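You operate a simulated robot arm through the tools that you are given. There is no shell and no other tool.

The job below is to be done with a simulated robot arm. You get a single attempt, and the scene is never put back.

JOB
Scoop flour into the beaker up to 100 ml, tap it level and put the canister's lid back on.
Fine: the lid lies by the steel pot meanwhile; scoop and beaker go back where they were. Set down upright: clear beaker.

The check looks at the end state, three seconds after you hand in, the way a careful person would. Anything else that was tipped, shoved, dropped, spilled or broken makes it a failure. A push-on lid holds only when it is set on centred and level and pressed home; a screw cap is set on level and turned clockwise until tight.

ROBOT AND FRAMES
A 7-joint arm with a two-finger parallel gripper, fixed in place. Base frame: the origin is at the foot of the arm, x ahead of it, y to its left, z up; the work surface is at about z = 920. Units: mm, degrees, N and s.
With the tool pointing down near the work surface it reaches from about 320 to 740 mm from the base axis. Its first joint turns from -115.0 to 115.0 degrees. Payload 3.91 kg.
The TCP is the grasp point between the finger pads, 30 mm short of the fingertips. In the tool frame z runs along the fingers and y along their closing line. Largest opening 110 mm; finger width 20, thickness 10; the body of the gripper, 48 by 112 mm, starts 55 mm behind the TCP.
Orientation is told as [roll, pitch, yaw] about the base's x, y, z axes, in that order, counted from this pose: with the fingers straight down and closing along the base's y, the tool's x points along the base's -x, its y along +y and its z along -z.

CONTROLS
- The arm moves only by the tool servo_tool. Its argument "increments" is a list of rows, each a list of 7 numbers: the turn, a rotation vector about the tool's x, y, z in units of 60 degrees (1.0 is 60 degrees), then the shift along the tool's x, y, z in units of 200 mm (1.0 is 200 mm), then the gripper command, from -1 (fully open) to 1 (shut), values between in proportion. In form: [[wx, wy, wz, dx, dy, dz, jaw], ...]. A call has 1 to 20 rows; each row is the pose to reach, as a shift and turn from the pose commanded when the call began, along the tool's axes at that moment. A call with a number of a shift or a turn outside -1 to 1 is refused whole. Rows are played at 5 a second. More than 50 mm and 8.6 degrees between two rows, or a gripper value outside its range, and nothing of the call is played. Where a pose cannot be reached the arm comes as near as it can. A force on the tool above 90 N (or 10 N above the force at the start of the call, whichever is more), or a blocked arm, ends the call early, and 0.2 s more pass. Each finger travels about 108 mm/s and halts on what it meets, pressing with about 39 N; the grip force reading is that of the motor and also rises with nothing between the fingers. The clock runs only during rows and for 0.2 s after the last one: add rows that repeat a pose to give the fingers time. It gives the time, the measured TCP pose, the force on the tool (base axes), the opening and the grip force at its end, in the units of the frame above (readings bear some noise), with the torque about the TCP (base axes, N m) and any sound that the robot's microphone picked up.
- Cameras (640 x 400 px; columns grow to the right, rows downward): "scene" is fixed at [219.4, -500.6, 1548.3]; the picture's right is [0.95, -0.30, 0.00], its down [-0.10, -0.33, -0.94] and it looks along [0.28, 0.90, -0.34] (base axes); focal length 322 px, centre (320, 200). "wrist" rides on the gripper at [72, 17, -103] in the tool frame; the picture's right is [-0.23, 0.97, 0.00], its down [-0.76, -0.18, -0.62] and it looks along [-0.61, -0.14, 0.78] (tool axes); focal length 222 px, centre (320, 200). There is no depth. A picture from a camera that has moved, and an enlarged one, comes with that camera's place and axes in the base frame and with its lens.
- get_image(camera): a new picture of that camera. It takes no simulated time.
- lift_body(by): slides the trunk up (or, below 0, down) by that many mm; the arm rides with it, the base frame stays. It gives what a move gives, with no picture.
- zoom(camera, box): a new picture of the part [left, top, right, bottom] of that camera's present view, enlarged. It takes no simulated time.
- sign_off(): hands the job in; it is judged then, once.

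Places have to be worked out from the pictures, the camera data and where the tool is seen. Open the gripper and draw the arm clear of the work before you hand the job in, unless the task says otherwise.

The tools are called after ">>>" as name(argument=value, ...) on one line, values as JSON. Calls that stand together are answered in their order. servo_tool: Moves the arm, as the interface text tells. Its arguments: {"type":"object","properties":{"increments":{"type":"array"}},"required":["increments"]} The other tools are called the same way: lift_body (by) slides the trunk up or down; get_image (camera) takes a picture; zoom (camera, box) takes an enlarged picture of a part of a camera's view; sign_off () hands the job in.

At the start:

```text
time_s: 0.0
eef_pos: [432.3, 263.0, 1438.8]
tcp_rot: [0.0, 0.0, 0.0]
contact_force: [-0.5, -0.4, 0.2]
wrist_torque: [0.03, 0.03, -0.01]
gripper_width: 110.1
grasp_force: 0.1
trunk travel left (down, up): [-900.0, 90.0]
```

scene: 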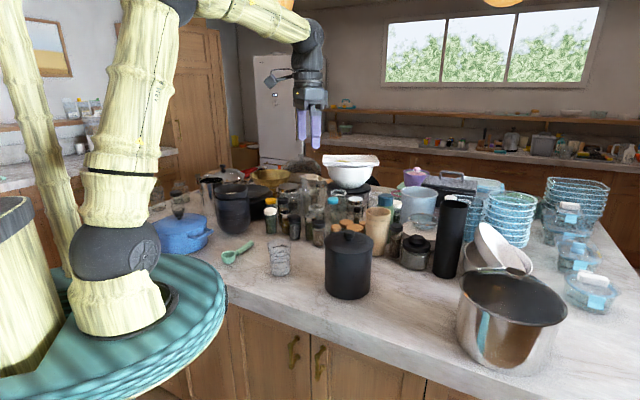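
wrist: 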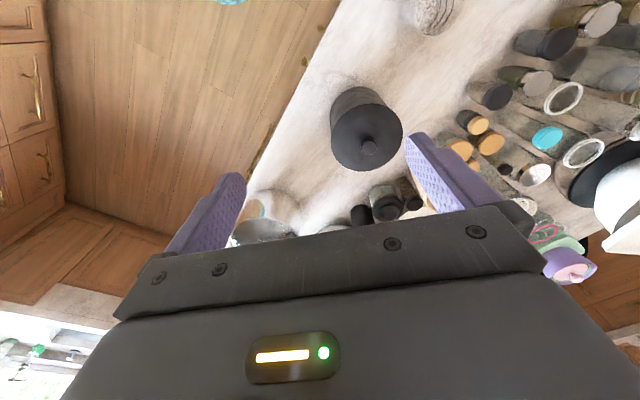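

I'll start by looking closely at the scene to find the scoop, beaker, canister and pot.

>>> zoom(camera="scene", box=[200, 200, 400, 325])

>>> zoom(camera="scene", box=[140, 140, 300, 240])

>>> zoom(camera="scene", box=[340, 180, 640, 380])

>>> zoom(camera="wrist", box=[220, 0, 460, 250])

```text
3.20 times, centred on (300, 262) of scene
camera zoom: at [219.4, -500.6, 1548.3], right [0.95, -0.3, 0.0], down [-0.1, -0.33, -0.94], along [0.28, 0.9, -0.34], focal length 1032 px, centre (384, 0)
```

zoom: 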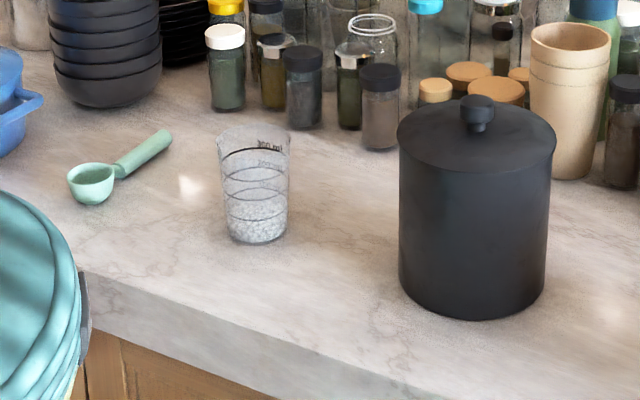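

```text
4.00 times, centred on (220, 190) of scene
camera zoom: at [219.4, -500.6, 1548.3], right [0.95, -0.3, 0.0], down [-0.1, -0.33, -0.94], along [0.28, 0.9, -0.34], focal length 1290 px, centre (720, 240)
```

zoom: 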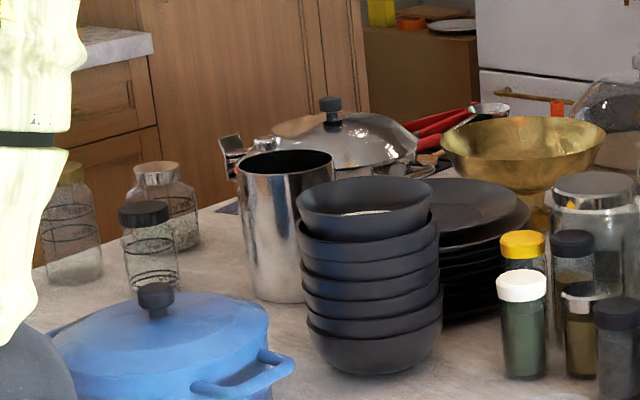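

```text
2.00 times, centred on (490, 280) of scene
camera zoom: at [219.4, -500.6, 1548.3], right [0.95, -0.3, 0.0], down [-0.1, -0.33, -0.94], along [0.28, 0.9, -0.34], focal length 645 px, centre (-20, 40)
```

zoom: 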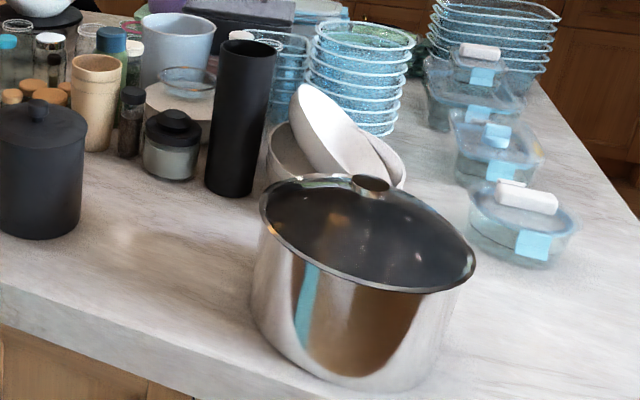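

```text
1.60 times, centred on (340, 125) of wrist
camera zoom: at [358.2, 278.0, 1542.2], right [0.23, 0.97, 0.0], down [0.76, -0.18, 0.62], along [0.61, -0.14, -0.78], focal length 355 px, centre (288, 320)
```

zoom: 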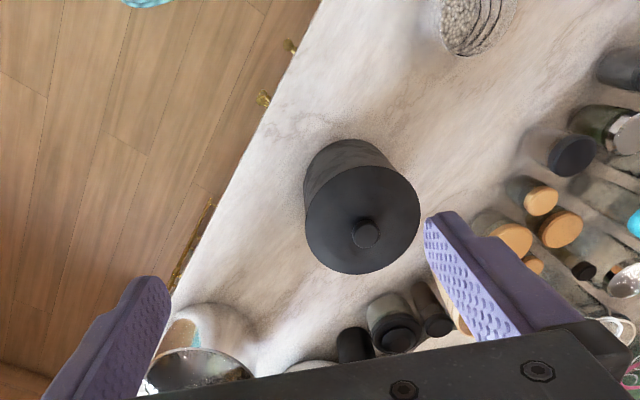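

The canister seems to stand near (573, 332), the beaker near (380, 490) and the scoop near (211–301, 618–701). I'll enlarge the beaker, scoop and canister to judge shapes and marks.

>>> zoom(camera="scene", box=[260, 230, 308, 280])

>>> zoom(camera="scene", box=[210, 230, 266, 270])

>>> zoom(camera="scene", box=[310, 215, 390, 305])

```text
8.00 times, centred on (284, 255) of scene
camera zoom: at [219.4, -500.6, 1548.3], right [0.95, -0.3, 0.0], down [-0.1, -0.33, -0.94], along [0.28, 0.9, -0.34], focal length 2579 px, centre (608, -240)
```

zoom: 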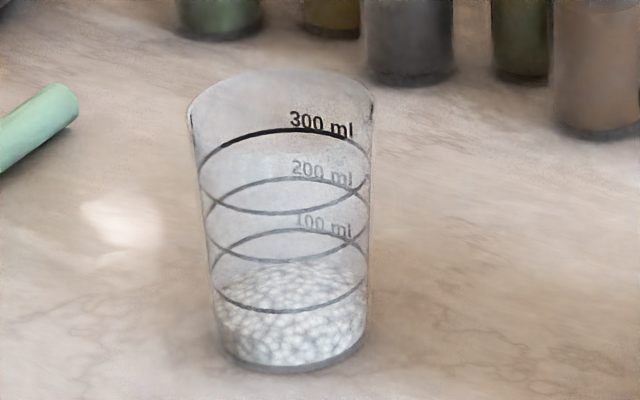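

```text
10.00 times, centred on (238, 250) of scene
camera zoom: at [219.4, -500.6, 1548.3], right [0.95, -0.3, 0.0], down [-0.1, -0.33, -0.94], along [0.28, 0.9, -0.34], focal length 3224 px, centre (1140, -300)
```

zoom: 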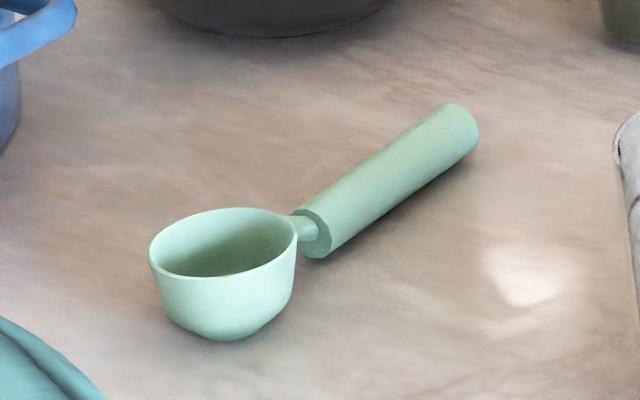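

```text
4.44 times, centred on (350, 260) of scene
camera zoom: at [219.4, -500.6, 1548.3], right [0.95, -0.3, 0.0], down [-0.1, -0.33, -0.94], along [0.28, 0.9, -0.34], focal length 1433 px, centre (187, -67)
```

zoom: 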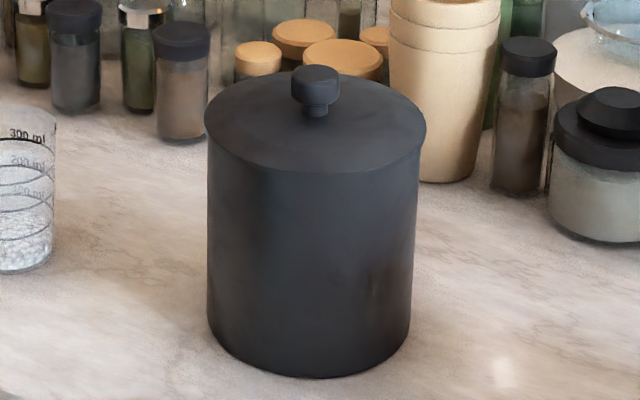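

The beaker already holds some white granules, below the 100 ml ring, and the canister knob is near (573, 332, 1121). I'll move above the canister with the gripper partly open and look again.

>>> servo_tool(increments=[[0, 0, 0, -0.117, 0.0575, 0.157, -0.3], [0, 0, 0, -0.2345, 0.115, 0.315, -0.3], [0, 0, 0, -0.352, 0.1725, 0.472, -0.3], [0, 0, 0, -0.469, 0.23, 0.629, -0.3], [0, 0, 0, -0.586, 0.2875, 0.787, -0.3], [0, 0, 0, -0.7035, 0.345, 0.944, -0.3], [0, 0, 0, -0.7035, 0.345, 0.944, -0.3]])

>>> get_image(camera="wrist")

>>> get_image(camera="scene")

```text
time_s: 1.6
eef_pos: [571.1, 333.1, 1249.2]
tcp_rot: [0.1, -0.1, 0.0]
contact_force: [0.0, 0.2, 0.5]
wrist_torque: [0.01, -0.02, 0.0]
gripper_width: 71.6
grasp_force: 0.0
trunk travel left (down, up): [-900.0, 90.0]
```

```text
taken
camera wrist: at [498.5, 347.8, 1352.7], right [0.23, 0.97, 0.0], down [0.76, -0.18, 0.62], along [0.61, -0.14, -0.78], focal length 222 px, centre (320, 200)
```

wrist: 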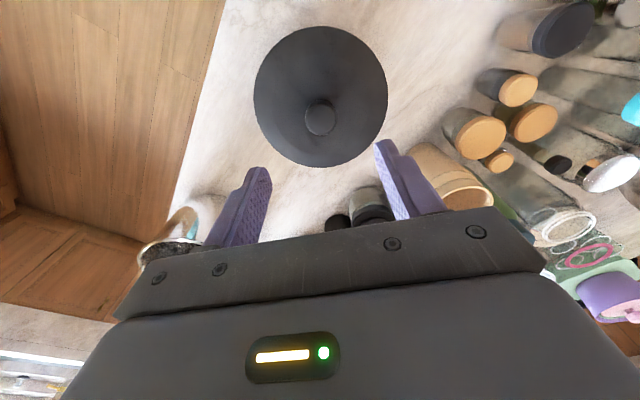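

```text
taken
```

scene: 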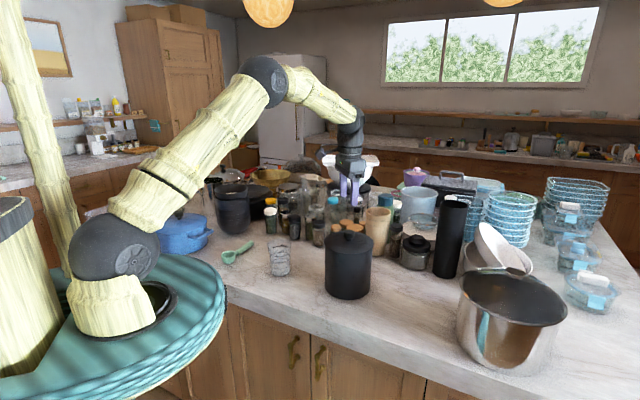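

The knob top reads at about (574, 331, 1118). I'll lower around the knob with fingers open, and look before closing.

>>> servo_tool(increments=[[0, 0, 0, -0.005, -0.005, 0.2, -0.3], [0, 0, 0, -0.01, -0.01, 0.4, -0.3], [0, 0, 0, -0.015, -0.01, 0.55, -0.3], [0, 0, 0, -0.015, -0.01, 0.63, -0.3], [0, 0, 0, -0.015, -0.01, 0.63, -0.3]])

>>> get_image(camera="wrist")

>>> zoom(camera="scene", box=[310, 190, 390, 240])

```text
time_s: 2.8
eef_pos: [573.0, 329.1, 1123.5]
tcp_rot: [0.1, 0.0, 0.1]
contact_force: [-0.4, -0.3, 0.7]
wrist_torque: [-0.02, 0.0, -0.02]
gripper_width: 71.6
grasp_force: 0.1
trunk travel left (down, up): [-900.0, 90.0]
```

```text
taken
camera wrist: at [501.2, 344.4, 1226.8], right [0.23, 0.97, 0.0], down [0.76, -0.18, 0.62], along [0.61, -0.14, -0.78], focal length 222 px, centre (320, 200)
```

wrist: 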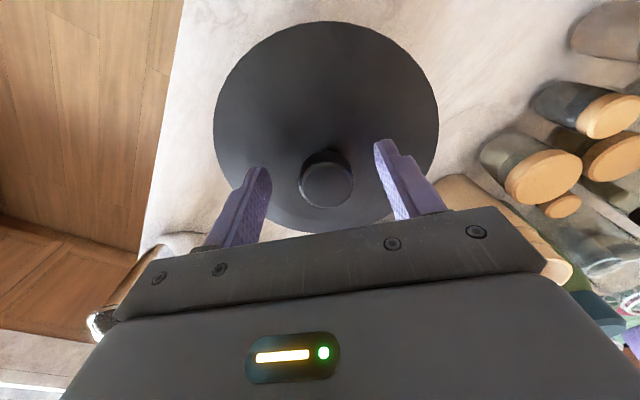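

```text
8.00 times, centred on (350, 215) of scene
camera zoom: at [219.4, -500.6, 1548.3], right [0.95, -0.3, 0.0], down [-0.1, -0.33, -0.94], along [0.28, 0.9, -0.34], focal length 2579 px, centre (80, 80)
```

zoom: 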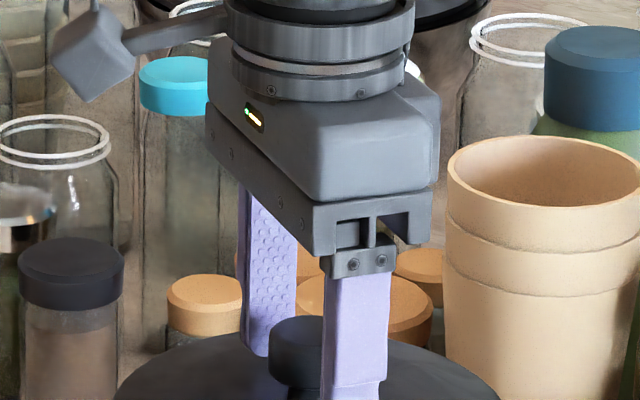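

The fingers straddle the knob, about 2 mm off centre. I'll check the fingertip clearance to the lid before closing.

>>> zoom(camera="scene", box=[322, 215, 378, 250])

```text
11.43 times, centred on (350, 232) of scene
camera zoom: at [219.4, -500.6, 1548.3], right [0.95, -0.3, 0.0], down [-0.1, -0.33, -0.94], along [0.28, 0.9, -0.34], focal length 3684 px, centre (-23, -171)
```

zoom: 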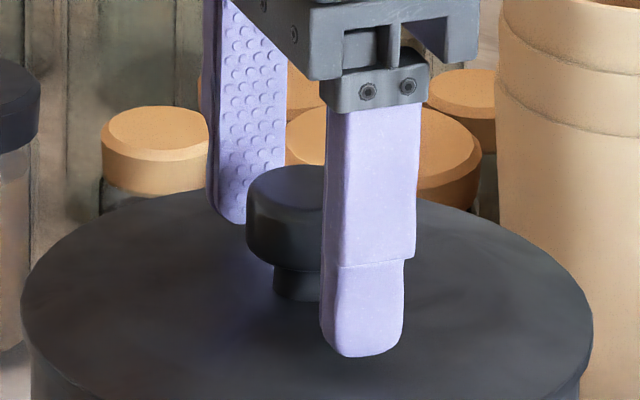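

The fingertips hover just above the lid with the knob head between them. I'll centre by 2 mm and close on the knob.

>>> servo_tool(increments=[[0, 0, 0, -0.01, 0.0125, 0, -0.3], [0, 0, 0, -0.01, 0.0125, 0, 0.3], [0, 0, 0, -0.01, 0.0125, 0, 1], [0, 0, 0, -0.01, 0.0125, 0, 1], [0, 0, 0, -0.01, 0.0125, 0, 1]])

```text
time_s: 4.0
eef_pos: [575.8, 331.2, 1124.1]
tcp_rot: [-0.1, 0.0, 0.0]
contact_force: [-0.8, -0.6, 0.2]
wrist_torque: [-0.01, 0.02, 0.01]
gripper_width: 32.1
grasp_force: 38.4
trunk travel left (down, up): [-900.0, 90.0]
```

The knob is held at 32 mm. I'll lift slowly and watch the force as the lid comes free.

>>> servo_tool(increments=[[0, 0, 0, 0, 0, -0.015, 1], [0, 0, 0, 0, 0, -0.03, 1], [0, 0, 0, 0, 0, -0.05, 1], [0, 0, 0, 0, 0, -0.075, 1], [0, 0, 0, 0, 0, -0.1, 1]])

>>> zoom(camera="scene", box=[302, 200, 398, 310])

```text
time_s: 5.2
eef_pos: [576.6, 331.4, 1144.1]
tcp_rot: [0.0, 0.1, 0.0]
contact_force: [0.7, -0.4, -0.5]
wrist_torque: [0.02, 0.02, 0.01]
gripper_width: 31.8
grasp_force: 39.0
trunk travel left (down, up): [-900.0, 90.0]
```

```text
3.64 times, centred on (350, 255) of scene
camera zoom: at [219.4, -500.6, 1548.3], right [0.95, -0.3, 0.0], down [-0.1, -0.33, -0.94], along [0.28, 0.9, -0.34], focal length 1172 px, centre (211, 0)
```

zoom: 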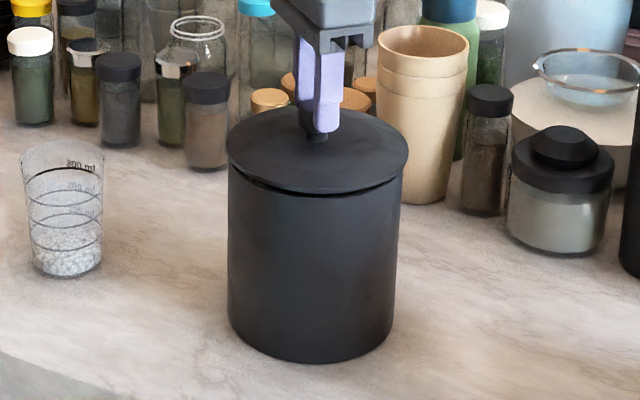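

The lid came free cleanly. I'll lift it another 70 mm and check it and the canister's inside.

>>> servo_tool(increments=[[0, 0, 0, 0, 0, -0.1, 1], [0, 0, 0, 0, 0, -0.25, 1], [0, 0, 0, 0, 0, -0.4, 1], [0, 0, 0, 0, 0, -0.4, 1]])

>>> zoom(camera="scene", box=[302, 190, 398, 310])

>>> get_image(camera="wrist")

```text
time_s: 6.2
eef_pos: [577.8, 330.7, 1223.1]
tcp_rot: [-0.1, 0.0, 0.0]
contact_force: [-0.1, 0.1, -0.3]
wrist_torque: [-0.03, 0.01, 0.03]
gripper_width: 31.8
grasp_force: 38.5
trunk travel left (down, up): [-900.0, 90.0]
```

```text
3.33 times, centred on (350, 250) of scene
camera zoom: at [219.4, -500.6, 1548.3], right [0.95, -0.3, 0.0], down [-0.1, -0.33, -0.94], along [0.28, 0.9, -0.34], focal length 1075 px, centre (220, 33)
```

zoom: 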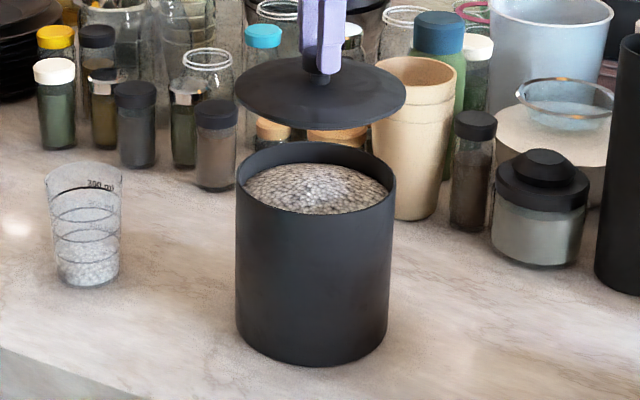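

```text
taken
camera wrist: at [504.0, 347.3, 1326.6], right [0.23, 0.97, 0.0], down [0.76, -0.18, 0.62], along [0.61, -0.14, -0.78], focal length 222 px, centre (320, 200)
```

wrist: 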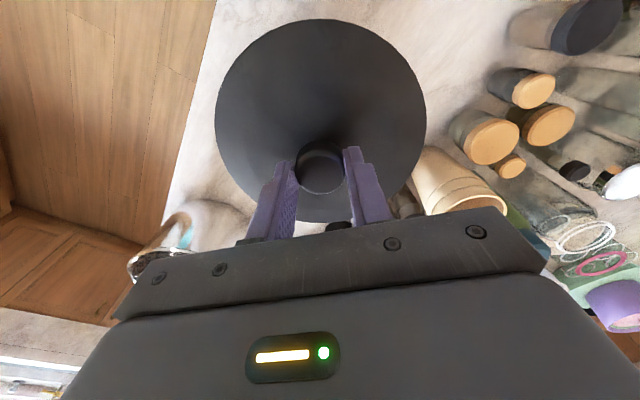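

The canister is nearly full with granules, the level about 17 mm under the rim (z ≈ 1050). I'll carry the lid toward a clear spot by the big steel pot, in two legs.

>>> servo_tool(increments=[[0, 0, 0, -0.08, -0.154, 0, 1], [0, 0, 0, -0.16, -0.308, 0, 1], [0, 0, 0, -0.24, -0.461, 0, 1], [0, 0, 0, -0.32, -0.615, 0, 1], [0, 0, 0, -0.4, -0.769, 0, 1], [0, 0, 0, -0.48, -0.923, 0, 1], [0, 0, 0, -0.48, -0.923, 0, 1]])

>>> get_image(camera="wrist")

>>> get_image(camera="scene")

```text
time_s: 7.8
eef_pos: [672.3, 147.0, 1224.2]
tcp_rot: [0.0, 0.0, 0.1]
contact_force: [0.2, -1.1, -1.3]
wrist_torque: [0.03, -0.01, 0.02]
gripper_width: 31.8
grasp_force: 39.1
trunk travel left (down, up): [-900.0, 90.0]
```

```text
taken
camera wrist: at [599.3, 162.7, 1328.1], right [0.23, 0.97, 0.0], down [0.76, -0.18, 0.62], along [0.61, -0.14, -0.78], focal length 222 px, centre (320, 200)
```

wrist: 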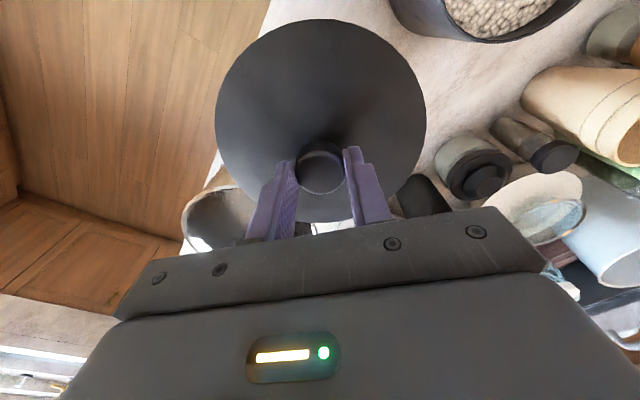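

```text
taken
```

scene: 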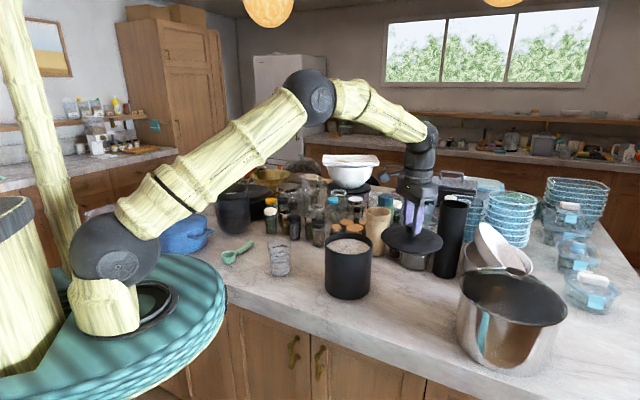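

The spot around (708, 112) is clear table, beside the steel pot and inside the counter edge. I'll lower the lid toward it.

>>> servo_tool(increments=[[0, 0, 0, -0.09, -0.09, 0.1, 1], [0, 0, 0, -0.18, -0.175, 0.25, 1], [0, 0, 0, -0.18, -0.175, 0.45, 1], [0, 0, 0, -0.18, -0.175, 0.65, 1], [0, 0, 0, -0.18, -0.175, 0.85, 1], [0, 0, 0, -0.18, -0.175, 1.0, 1], [0, 0, 0, -0.18, -0.175, 1.0, 1]])

>>> zoom(camera="scene", box=[340, 210, 500, 370])

```text
time_s: 9.4
eef_pos: [708.3, 114.9, 1022.4]
tcp_rot: [0.0, 0.0, 0.0]
contact_force: [-0.8, -0.6, -0.7]
wrist_torque: [0.04, -0.01, -0.02]
gripper_width: 31.8
grasp_force: 38.6
trunk travel left (down, up): [-900.0, 90.0]
```

```text
2.50 times, centred on (420, 290) of scene
camera zoom: at [219.4, -500.6, 1548.3], right [0.95, -0.3, 0.0], down [-0.1, -0.33, -0.94], along [0.28, 0.9, -0.34], focal length 806 px, centre (70, -25)
```

zoom: 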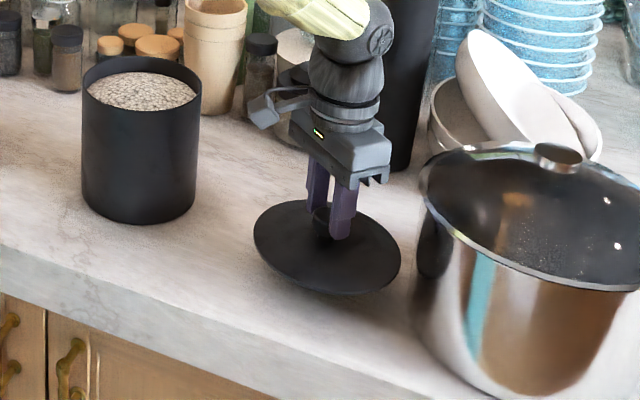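

The lid hovers about 40 mm above the table, clear of everything. I'll continue down in small steps watching for contact.

>>> servo_tool(increments=[[0, 0, 0, 0, 0, 0.07, 1], [0, 0, 0, 0, 0, 0.13, 1], [0, 0, 0, 0, 0, 0.145, 1], [0, 0, 0, 0, 0, 0.16, 1], [0, 0, 0, 0, 0, 0.16, 1]])

```text
time_s: 10.6
eef_pos: [709.5, 113.8, 991.3]
tcp_rot: [0.0, 0.0, 0.0]
contact_force: [-0.6, -0.1, -0.2]
wrist_torque: [-0.02, 0.0, -0.01]
gripper_width: 31.9
grasp_force: 38.6
trunk travel left (down, up): [-900.0, 90.0]
```

No contact yet at 991. I'll step down in 2 mm increments.

>>> servo_tool(increments=[[0, 0, 0, 0, 0, 0.01, 1], [0, 0, 0, 0, 0, 0.02, 1], [0, 0, 0, 0, 0, 0.03, 1], [0, 0, 0, 0, 0, 0.03, 1]])

>>> zoom(camera="scene", box=[390, 270, 450, 345])

```text
time_s: 11.6
eef_pos: [710.1, 113.2, 985.5]
tcp_rot: [0.0, 0.0, 0.1]
contact_force: [-0.2, -0.4, -0.6]
wrist_torque: [0.05, -0.02, 0.0]
gripper_width: 31.8
grasp_force: 39.0
trunk travel left (down, up): [-900.0, 90.0]
```

```text
5.33 times, centred on (420, 308) of scene
camera zoom: at [219.4, -500.6, 1548.3], right [0.95, -0.3, 0.0], down [-0.1, -0.33, -0.94], along [0.28, 0.9, -0.34], focal length 1719 px, centre (-213, -373)
```

zoom: 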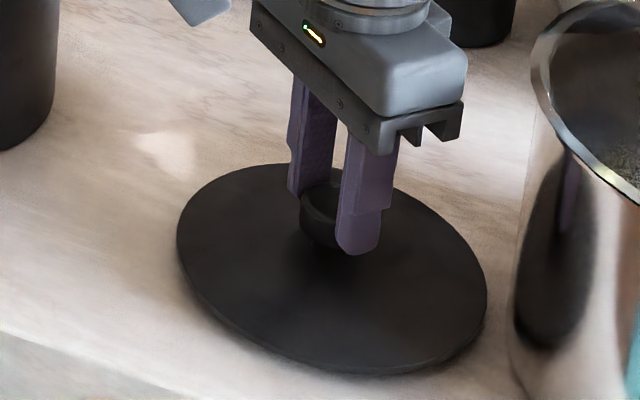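

Very close to the table now. I'll keep stepping down in 1.5 mm increments.

>>> servo_tool(increments=[[0, 0, 0, 0, 0, 0.0075, 1], [0, 0, 0, 0, 0, 0.015, 1], [0, 0, 0, 0, 0, 0.0225, 1], [0, 0, 0, 0, 0, 0.0225, 1]])

```text
time_s: 12.6
eef_pos: [709.9, 112.4, 984.9]
tcp_rot: [0.2, -0.5, 0.0]
contact_force: [5.2, 0.0, 29.8]
wrist_torque: [-0.03, 0.37, 0.02]
gripper_width: 31.8
grasp_force: 39.4
trunk travel left (down, up): [-900.0, 90.0]
```

Contact felt at z ≈ 985 (30 N). I'll back off 3 mm to relieve the pressure, then open gently and rise.

>>> servo_tool(increments=[[0, 0, 0, 0, 0, -0.008, 1], [0, 0, 0, 0, 0, -0.016, 1], [0, 0, 0, 0, 0, -0.016, 1]])

```text
time_s: 13.4
eef_pos: [709.1, 110.8, 985.4]
tcp_rot: [-0.1, 0.0, 0.1]
contact_force: [6.5, 1.1, 16.1]
wrist_torque: [0.11, -1.02, 0.01]
gripper_width: 31.6
grasp_force: 38.6
trunk travel left (down, up): [-900.0, 90.0]
```

Still 16 N; back off a touch more and open.

>>> servo_tool(increments=[[0, 0, 0, 0, 0, -0.006, 1], [0, 0, 0, 0, 0, -0.006, 1], [0, 0, 0, 0, 0, -0.006, 0.2], [0, 0, 0, 0, 0, -0.006, -0.1], [0, 0, 0, 0, 0, -0.006, -0.3], [0, 0, 0, 0, 0, -0.006, -0.3]])

>>> zoom(camera="scene", box=[390, 270, 450, 345])

```text
time_s: 14.8
eef_pos: [708.2, 113.1, 984.4]
tcp_rot: [0.0, 0.0, 0.0]
contact_force: [0.1, -0.2, -0.9]
wrist_torque: [0.02, 0.04, 0.01]
gripper_width: 71.4
grasp_force: 0.0
trunk travel left (down, up): [-900.0, 90.0]
```

```text
5.33 times, centred on (420, 308) of scene
camera zoom: at [219.4, -500.6, 1548.3], right [0.95, -0.3, 0.0], down [-0.1, -0.33, -0.94], along [0.28, 0.9, -0.34], focal length 1719 px, centre (-213, -373)
```

zoom: 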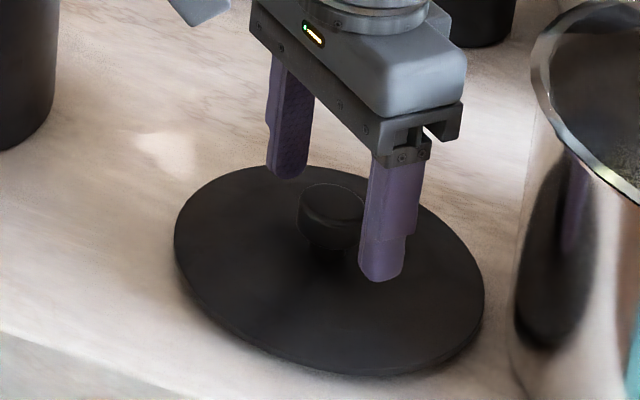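

The lid lies flat and released by the pot. I'll rise well clear and travel toward the scoop.

>>> servo_tool(increments=[[0, 0, 0, 0, 0, -0.2, -0.3], [0, 0, 0, 0, 0, -0.42, -0.3], [0, 0, 0, 0, 0, -0.66, -0.3], [0, 0, 0, 0, 0, -0.9, -0.3], [0, 0, 0, 0, 0, -1.0, -0.3]])

>>> servo_tool(increments=[[0, 0, 0, 0.123, 0.152, -0.06, -0.5], [0, 0, 0, 0.246, 0.304, -0.12, -0.5], [0, 0, 0, 0.369, 0.456, -0.18, -0.5], [0, 0, 0, 0.492, 0.608, -0.24, -0.5], [0, 0, 0, 0.615, 0.76, -0.3, -0.5], [0, 0, 0, 0.738, 0.912, -0.3, -0.5]])

>>> servo_tool(increments=[[0, 0, 0, 0.123, 0.152, 0, -0.5], [0, 0, 0, 0.246, 0.304, 0, -0.5], [0, 0, 0, 0.369, 0.456, 0, -0.5], [0, 0, 0, 0.492, 0.608, 0, -0.5], [0, 0, 0, 0.615, 0.76, 0, -0.5], [0, 0, 0, 0.738, 0.912, 0, -0.5]])

>>> get_image(camera="scene")

>>> get_image(camera="wrist")

```text
time_s: 16.0
eef_pos: [708.0, 112.9, 1189.2]
tcp_rot: [-0.1, 0.0, 0.0]
contact_force: [-0.7, 0.4, -0.3]
wrist_torque: [-0.05, -0.02, -0.02]
gripper_width: 71.6
grasp_force: 0.1
trunk travel left (down, up): [-900.0, 90.0]
```

```text
time_s: 17.4
eef_pos: [558.6, 297.6, 1246.2]
tcp_rot: [-0.1, 0.0, 0.0]
contact_force: [-0.5, 0.7, 0.1]
wrist_torque: [-0.07, 0.01, 0.04]
gripper_width: 82.7
grasp_force: 0.1
trunk travel left (down, up): [-900.0, 90.0]
```

```text
time_s: 18.8
eef_pos: [413.1, 477.3, 1243.7]
tcp_rot: [-0.1, -0.1, 0.0]
contact_force: [-0.3, -1.0, -0.1]
wrist_torque: [-0.02, 0.06, 0.0]
gripper_width: 82.7
grasp_force: 0.1
trunk travel left (down, up): [-900.0, 90.0]
```

```text
taken
```

scene: 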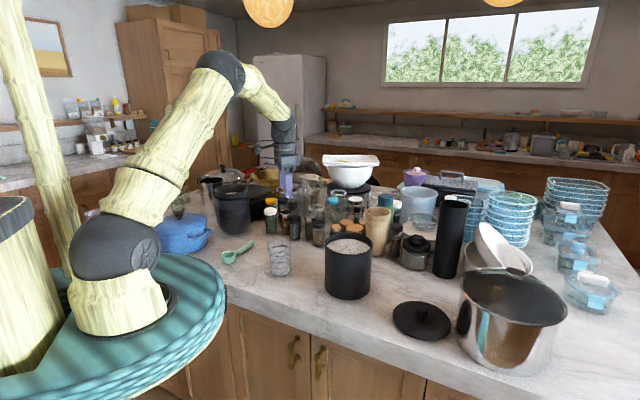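

```text
taken
camera wrist: at [340.4, 492.9, 1347.9], right [0.23, 0.97, 0.0], down [0.76, -0.18, 0.62], along [0.61, -0.14, -0.78], focal length 222 px, centre (320, 200)
```

wrist: 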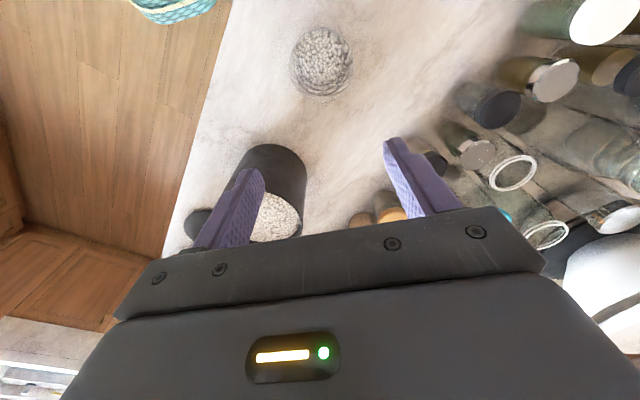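

The beaker is visible from above; I'll enlarge it for its position and contents.

>>> zoom(camera="wrist", box=[270, 10, 374, 110])

```text
4.00 times, centred on (322, 60) of wrist
camera zoom: at [340.4, 492.9, 1347.9], right [0.23, 0.97, 0.0], down [0.76, -0.18, 0.62], along [0.61, -0.14, -0.78], focal length 888 px, centre (312, 760)
```

zoom: 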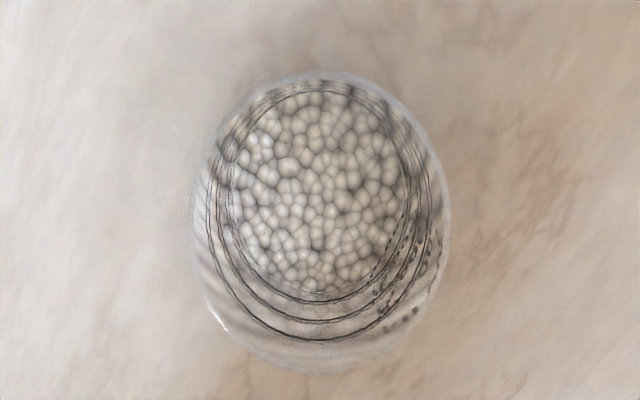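

The beaker stands at about (382, 487) with rim z ≈ 1025 and holds roughly half of the 100 ml. I'll go over the scoop, turning the tool about 43° to match its handle direction, and look at it from above.

>>> servo_tool(increments=[[0, 0, -0.1, 0.157, 0.123, 0.05, -0.5], [0, 0, -0.22, 0.313, 0.247, 0.11, -0.5], [0, 0, -0.34, 0.47, 0.37, 0.17, -0.5], [0, 0, -0.46, 0.627, 0.493, 0.23, -0.5], [0, 0, -0.58, 0.783, 0.617, 0.29, -0.5], [0, 0, -0.712, 0.94, 0.74, 0.35, -0.5], [0, 0, -0.712, 0.94, 0.74, 0.35, -0.5]])

>>> get_image(camera="wrist")

>>> get_image(camera="scene")

```text
time_s: 20.4
eef_pos: [224.9, 623.7, 1176.2]
tcp_rot: [0.0, 0.0, 42.8]
contact_force: [-0.5, 0.4, -0.1]
wrist_torque: [0.01, -0.01, 0.01]
gripper_width: 82.5
grasp_force: 0.1
trunk travel left (down, up): [-900.0, 90.0]
```

```text
taken
camera wrist: at [159.7, 586.2, 1279.7], right [-0.5, 0.87, 0.0], down [0.68, 0.39, 0.62], along [0.54, 0.31, -0.78], focal length 222 px, centre (320, 200)
```

wrist: 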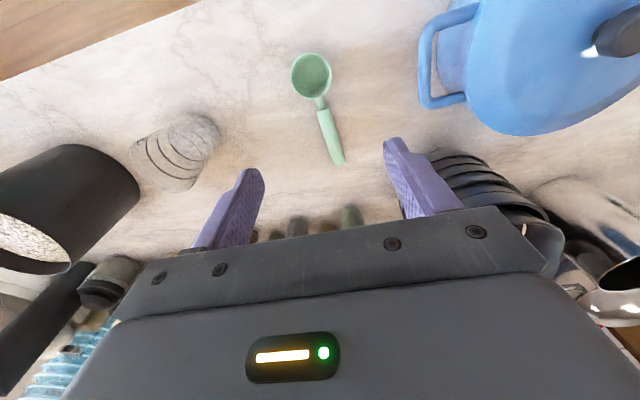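

```text
taken
```

scene: 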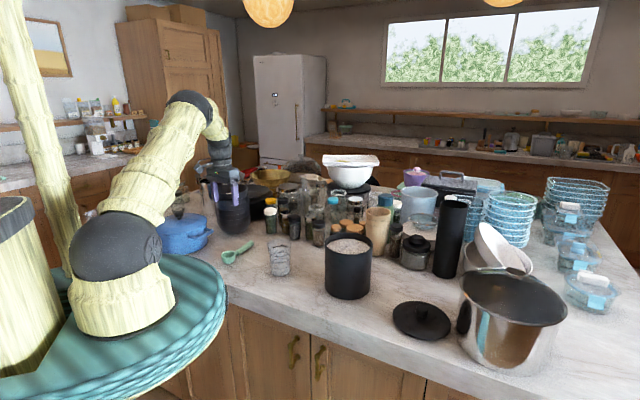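

The scoop is nearly aligned with the tool. I'll enlarge it for an accurate fix.

>>> zoom(camera="wrist", box=[264, 40, 376, 180])

>>> zoom(camera="scene", box=[214, 234, 262, 266])

```text
2.86 times, centred on (320, 110) of wrist
camera zoom: at [159.7, 586.2, 1279.7], right [-0.5, 0.87, 0.0], down [0.68, 0.39, 0.62], along [0.54, 0.31, -0.78], focal length 635 px, centre (320, 457)
```

zoom: 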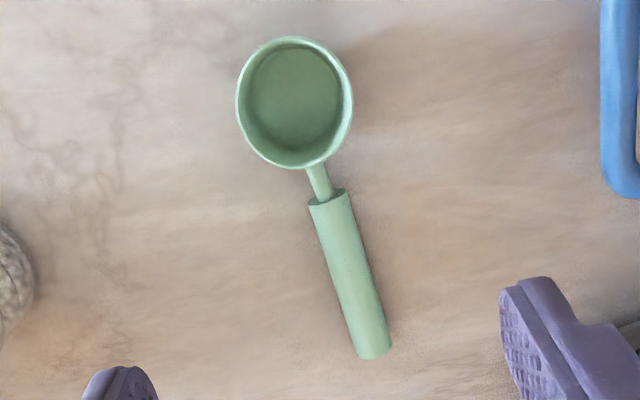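

```text
12.50 times, centred on (238, 250) of scene
camera zoom: at [219.4, -500.6, 1548.3], right [0.95, -0.3, 0.0], down [-0.1, -0.33, -0.94], along [0.28, 0.9, -0.34], focal length 4030 px, centre (1345, -425)
```

zoom: 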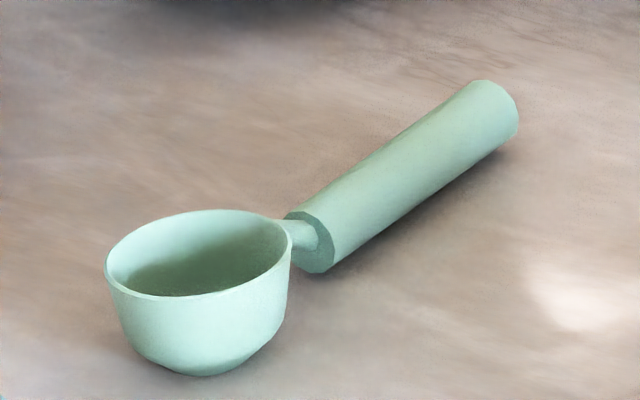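

Fix: bowl rim centre ≈ (211, 603, 958), handle axis at z ≈ 936, 20 mm thick, pointing 47° from bowl to end. I'll go above the handle at (264, 660) and down to z ≈ 1000, then verify.

>>> servo_tool(increments=[[0, 0, -0.037, -0.134, 0, 0.2, -0.4], [0, 0, -0.073, -0.267, 0, 0.4, -0.3], [0, 0, -0.073, -0.267, 0, 0.6, -0.2], [0, 0, -0.073, -0.267, 0, 0.8, -0.2], [0, 0, -0.073, -0.267, 0, 0.88, -0.2], [0, 0, -0.073, -0.267, 0, 0.88, -0.2]])

>>> get_image(camera="wrist")

>>> zoom(camera="scene", box=[208, 200, 280, 270])

```text
time_s: 21.8
eef_pos: [264.6, 660.5, 1001.3]
tcp_rot: [-0.1, -0.1, 47.0]
contact_force: [-0.5, 0.1, 0.4]
wrist_torque: [0.02, 0.02, 0.04]
gripper_width: 66.0
grasp_force: 0.1
trunk travel left (down, up): [-900.0, 90.0]
```

```text
taken
camera wrist: at [201.2, 618.6, 1104.1], right [-0.56, 0.83, 0.0], down [0.65, 0.44, 0.62], along [0.52, 0.35, -0.78], focal length 222 px, centre (320, 200)
```

wrist: 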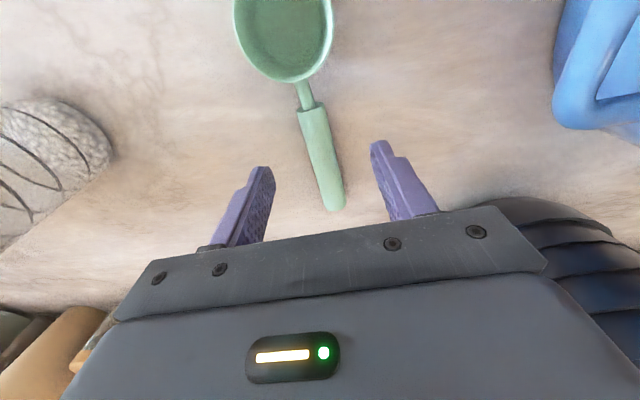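

```text
5.71 times, centred on (244, 235) of scene
camera zoom: at [219.4, -500.6, 1548.3], right [0.95, -0.3, 0.0], down [-0.1, -0.33, -0.94], along [0.28, 0.9, -0.34], focal length 1842 px, centre (754, 0)
```

zoom: 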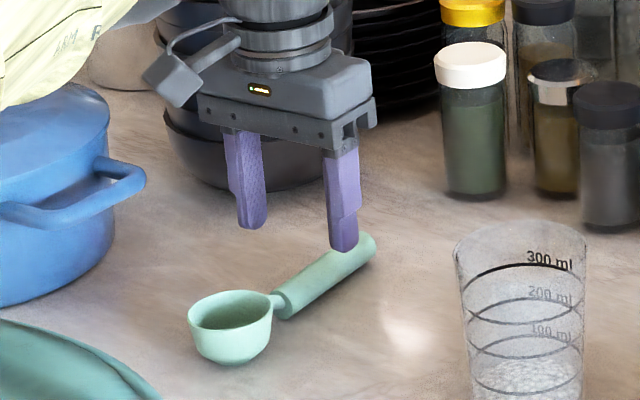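

The handle sits centred between the fingers within ~1 mm. I'll descend to z ≈ 955 (tips just off the table) and close.

>>> servo_tool(increments=[[0, 0, 0, 0, 0.0055, 0.1, -0.2], [0, 0, 0, 0, 0.0055, 0.18, -0.2], [0, 0, 0, 0, 0.0055, 0.225, -0.2], [0, 0, 0, 0, 0.0055, 0.225, -0.2]])

>>> zoom(camera="scene", box=[208, 210, 272, 260])

>>> get_image(camera="wrist")

```text
time_s: 22.8
eef_pos: [261.9, 656.7, 956.5]
tcp_rot: [0.0, 0.0, 47.1]
contact_force: [-0.1, 0.2, 0.5]
wrist_torque: [0.03, -0.02, 0.06]
gripper_width: 66.0
grasp_force: 0.0
out of reach, approached as far as the arm can: row 2, 3, 4
trunk travel left (down, up): [-900.0, 90.0]
```

```text
8.00 times, centred on (240, 235) of scene
camera zoom: at [219.4, -500.6, 1548.3], right [0.95, -0.3, 0.0], down [-0.1, -0.33, -0.94], along [0.28, 0.9, -0.34], focal length 2579 px, centre (960, -80)
```

zoom: 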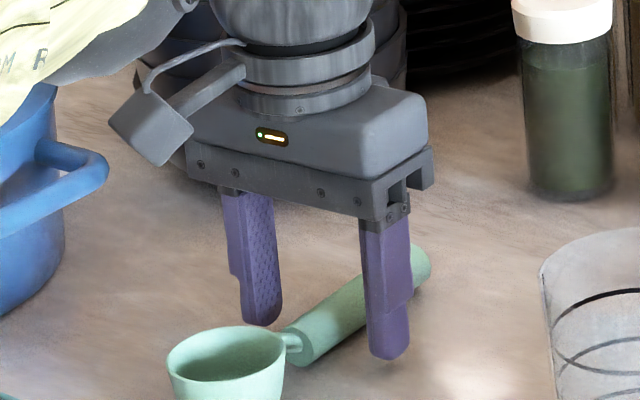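

```text
taken
camera wrist: at [199.1, 613.5, 1060.3], right [-0.56, 0.83, 0.0], down [0.65, 0.44, 0.62], along [0.52, 0.35, -0.78], focal length 222 px, centre (320, 200)
```

wrist: 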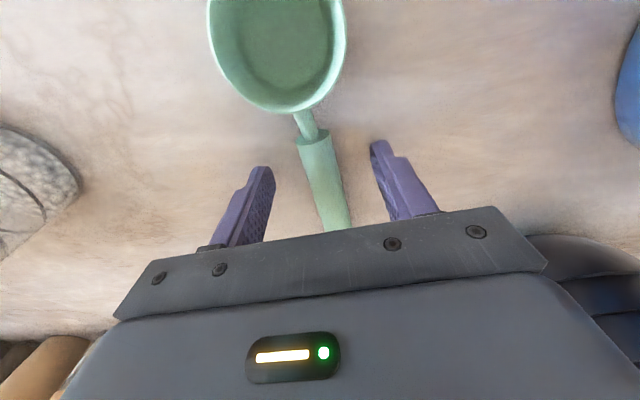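

The arm hit its reach limit 5 mm short, but the fingers straddle the handle well (about 74 mm from bowl centre, tips ~6 mm above the table). I'll close here.

>>> servo_tool(increments=[[0, 0, 0, -0.0, 0, 0, 0.2], [0, 0, 0, 0, 0, 0, 0.6], [0, 0, 0, 0, 0, 0, 1], [0, 0, 0, 0, 0, 0, 1], [0, 0, 0, 0, 0, 0, 1]])

>>> get_image(camera="wrist")

>>> zoom(camera="scene", box=[208, 220, 272, 270])

```text
time_s: 24.0
eef_pos: [260.8, 655.9, 956.1]
tcp_rot: [-0.1, 0.0, 47.0]
contact_force: [0.2, -0.4, 0.4]
wrist_torque: [-0.02, 0.01, 0.04]
gripper_width: 25.4
grasp_force: 38.9
trunk travel left (down, up): [-900.0, 90.0]
```

```text
taken
camera wrist: at [199.0, 613.5, 1060.2], right [-0.56, 0.83, 0.0], down [0.65, 0.44, 0.62], along [0.52, 0.35, -0.78], focal length 222 px, centre (320, 200)
```

wrist: 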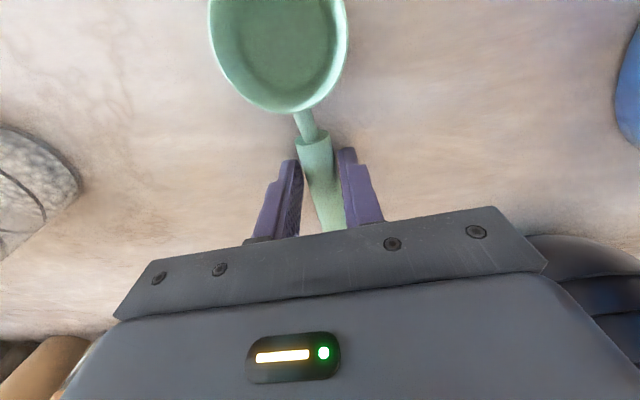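

```text
8.00 times, centred on (240, 245) of scene
camera zoom: at [219.4, -500.6, 1548.3], right [0.95, -0.3, 0.0], down [-0.1, -0.33, -0.94], along [0.28, 0.9, -0.34], focal length 2579 px, centre (960, -160)
```

zoom: 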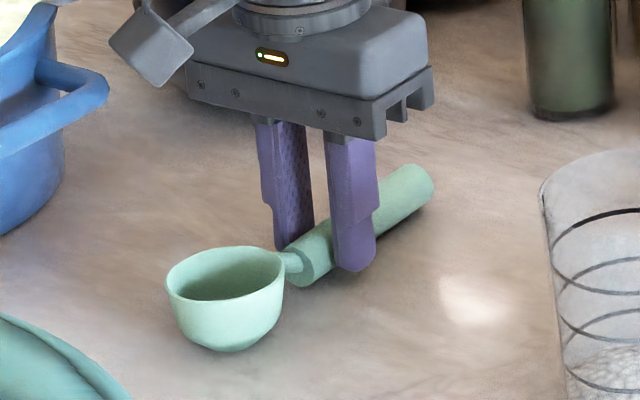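

The handle (25 mm) is gripped firmly and the bowl is in line with the tool. I'll lift straight up and verify.

>>> servo_tool(increments=[[0, 0, 0, 0, 0, -0.05, 1], [0, 0, 0, 0, 0, -0.15, 1], [0, 0, 0, 0, 0, -0.3, 1], [0, 0, 0, 0, 0, -0.5, 1], [0, 0, 0, 0, 0, -0.7, 1], [0, 0, 0, 0, 0, -0.9, 1]])

>>> zoom(camera="scene", box=[190, 170, 290, 270])

>>> get_image(camera="wrist")

```text
time_s: 25.4
eef_pos: [259.7, 653.6, 1137.7]
tcp_rot: [0.0, 0.1, 47.0]
contact_force: [-1.1, -0.1, -0.7]
wrist_torque: [0.01, -0.03, 0.01]
gripper_width: 25.6
grasp_force: 39.1
trunk travel left (down, up): [-900.0, 90.0]
```

```text
4.00 times, centred on (240, 220) of scene
camera zoom: at [219.4, -500.6, 1548.3], right [0.95, -0.3, 0.0], down [-0.1, -0.33, -0.94], along [0.28, 0.9, -0.34], focal length 1290 px, centre (640, 120)
```

zoom: 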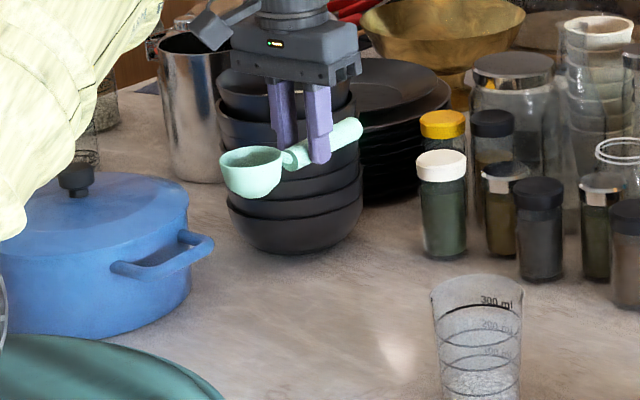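

```text
taken
camera wrist: at [197.3, 610.4, 1240.4], right [-0.56, 0.83, 0.0], down [0.65, 0.44, 0.62], along [0.52, 0.35, -0.78], focal length 222 px, centre (320, 200)
```

wrist: 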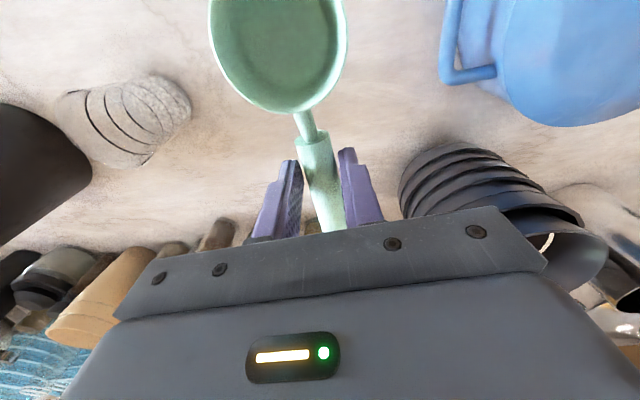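

Scoop is lifted securely. I'll carry it level toward the canister, turning so the handle points along +y (yaw 90).

>>> servo_tool(increments=[[0, 0, -0.119, -0.018, -0.166, -0.05, 1], [0, 0, -0.239, -0.036, -0.331, -0.1, 1], [0, 0, -0.358, -0.054, -0.497, -0.15, 1], [0, 0, -0.478, -0.071, -0.663, -0.2, 1], [0, 0, -0.597, -0.089, -0.828, -0.25, 1], [0, 0, -0.7167, -0.107, -0.994, -0.3, 1], [0, 0, -0.7167, -0.107, -0.994, -0.3, 1]])

>>> servo_tool(increments=[[0, 0, 0, 0.13, -0.155, 0, 1], [0, 0, 0, 0.26, -0.31, 0, 1], [0, 0, 0, 0.39, -0.465, 0, 1], [0, 0, 0, 0.52, -0.62, 0, 1], [0, 0, 0, 0.65, -0.775, 0, 1], [0, 0, 0, 0.65, -0.775, 0, 1]])

>>> get_image(camera="wrist")

>>> get_image(camera="scene")

```text
time_s: 27.0
eef_pos: [422.1, 537.2, 1194.6]
tcp_rot: [0.0, 0.0, 90.3]
contact_force: [-1.3, -0.3, -1.4]
wrist_torque: [0.01, 0.03, 0.0]
gripper_width: 25.5
grasp_force: 38.7
trunk travel left (down, up): [-900.0, 90.0]
```

```text
time_s: 28.4
eef_pos: [577.1, 407.8, 1196.0]
tcp_rot: [0.0, 0.0, 90.2]
contact_force: [0.4, 0.3, 0.5]
wrist_torque: [0.01, -0.01, 0.0]
gripper_width: 25.4
grasp_force: 38.4
trunk travel left (down, up): [-900.0, 90.0]
```

```text
taken
camera wrist: at [560.3, 333.2, 1300.1], right [-0.97, 0.22, 0.0], down [0.18, 0.76, 0.62], along [0.14, 0.61, -0.78], focal length 222 px, centre (320, 200)
```

wrist: 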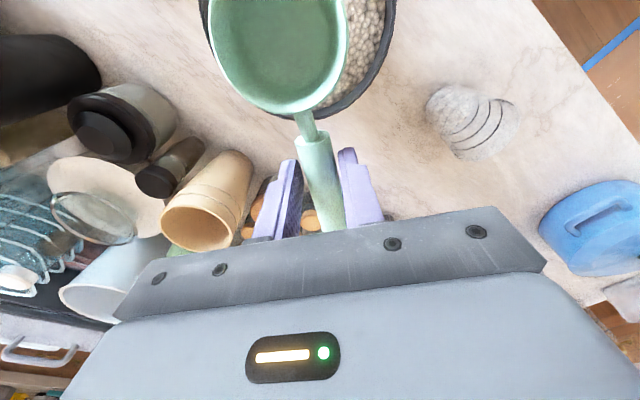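

```text
taken
```

scene: 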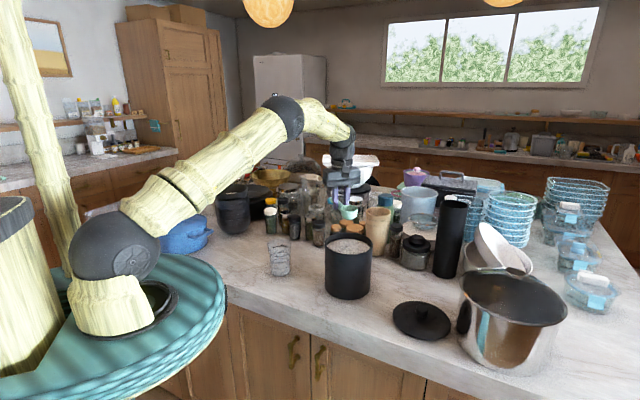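

The empty scoop is above the canister. I'll tilt the handle up 50° about the bowl while staying above the rim, then check clearances.

>>> servo_tool(increments=[[0, -0.139, 0, 0.017, 0.002, 0.025, 1], [0, -0.278, 0, 0.033, 0.003, 0.05, 1], [0, -0.417, 0, 0.05, 0.005, 0.075, 1], [0, -0.556, 0, 0.067, 0.007, 0.1, 1], [0, -0.694, 0, 0.083, 0.008, 0.125, 1], [0, -0.833, 0, 0.1, 0.01, 0.15, 1], [0, -0.833, 0, 0.1, 0.01, 0.15, 1]])

>>> get_image(camera="wrist")

>>> zoom(camera="scene", box=[290, 170, 410, 290])

```text
time_s: 30.0
eef_pos: [573.6, 386.1, 1167.2]
tcp_rot: [-0.2, -50.0, 90.2]
contact_force: [0.1, 0.7, -0.8]
wrist_torque: [0.01, 0.0, -0.04]
gripper_width: 25.3
grasp_force: 38.5
trunk travel left (down, up): [-900.0, 90.0]
```

```text
taken
camera wrist: at [556.7, 259.9, 1177.4], right [-0.97, 0.14, 0.17], down [0.18, 0.01, 0.98], along [0.14, 0.99, -0.04], focal length 222 px, centre (320, 200)
```

wrist: 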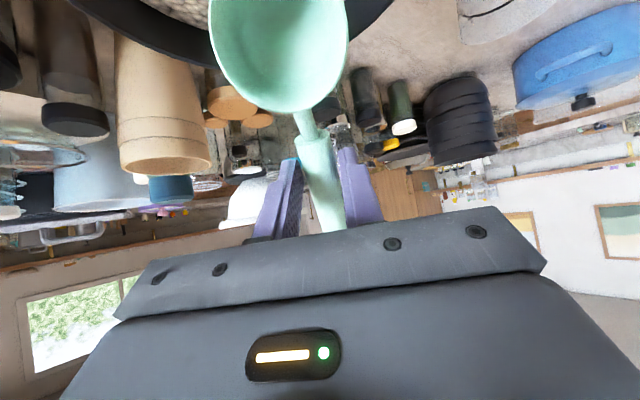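

```text
3.33 times, centred on (350, 230) of scene
camera zoom: at [219.4, -500.6, 1548.3], right [0.95, -0.3, 0.0], down [-0.1, -0.33, -0.94], along [0.28, 0.9, -0.34], focal length 1075 px, centre (220, 100)
```

zoom: 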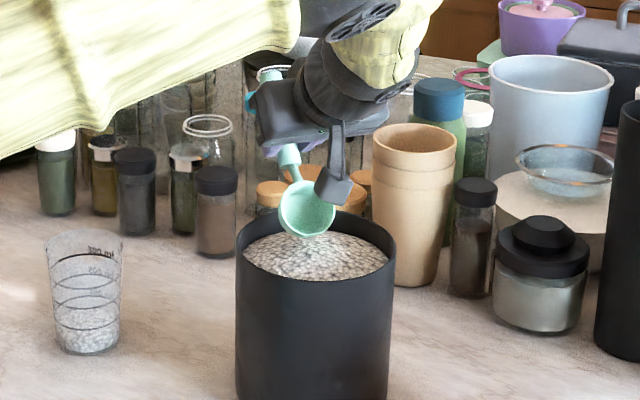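

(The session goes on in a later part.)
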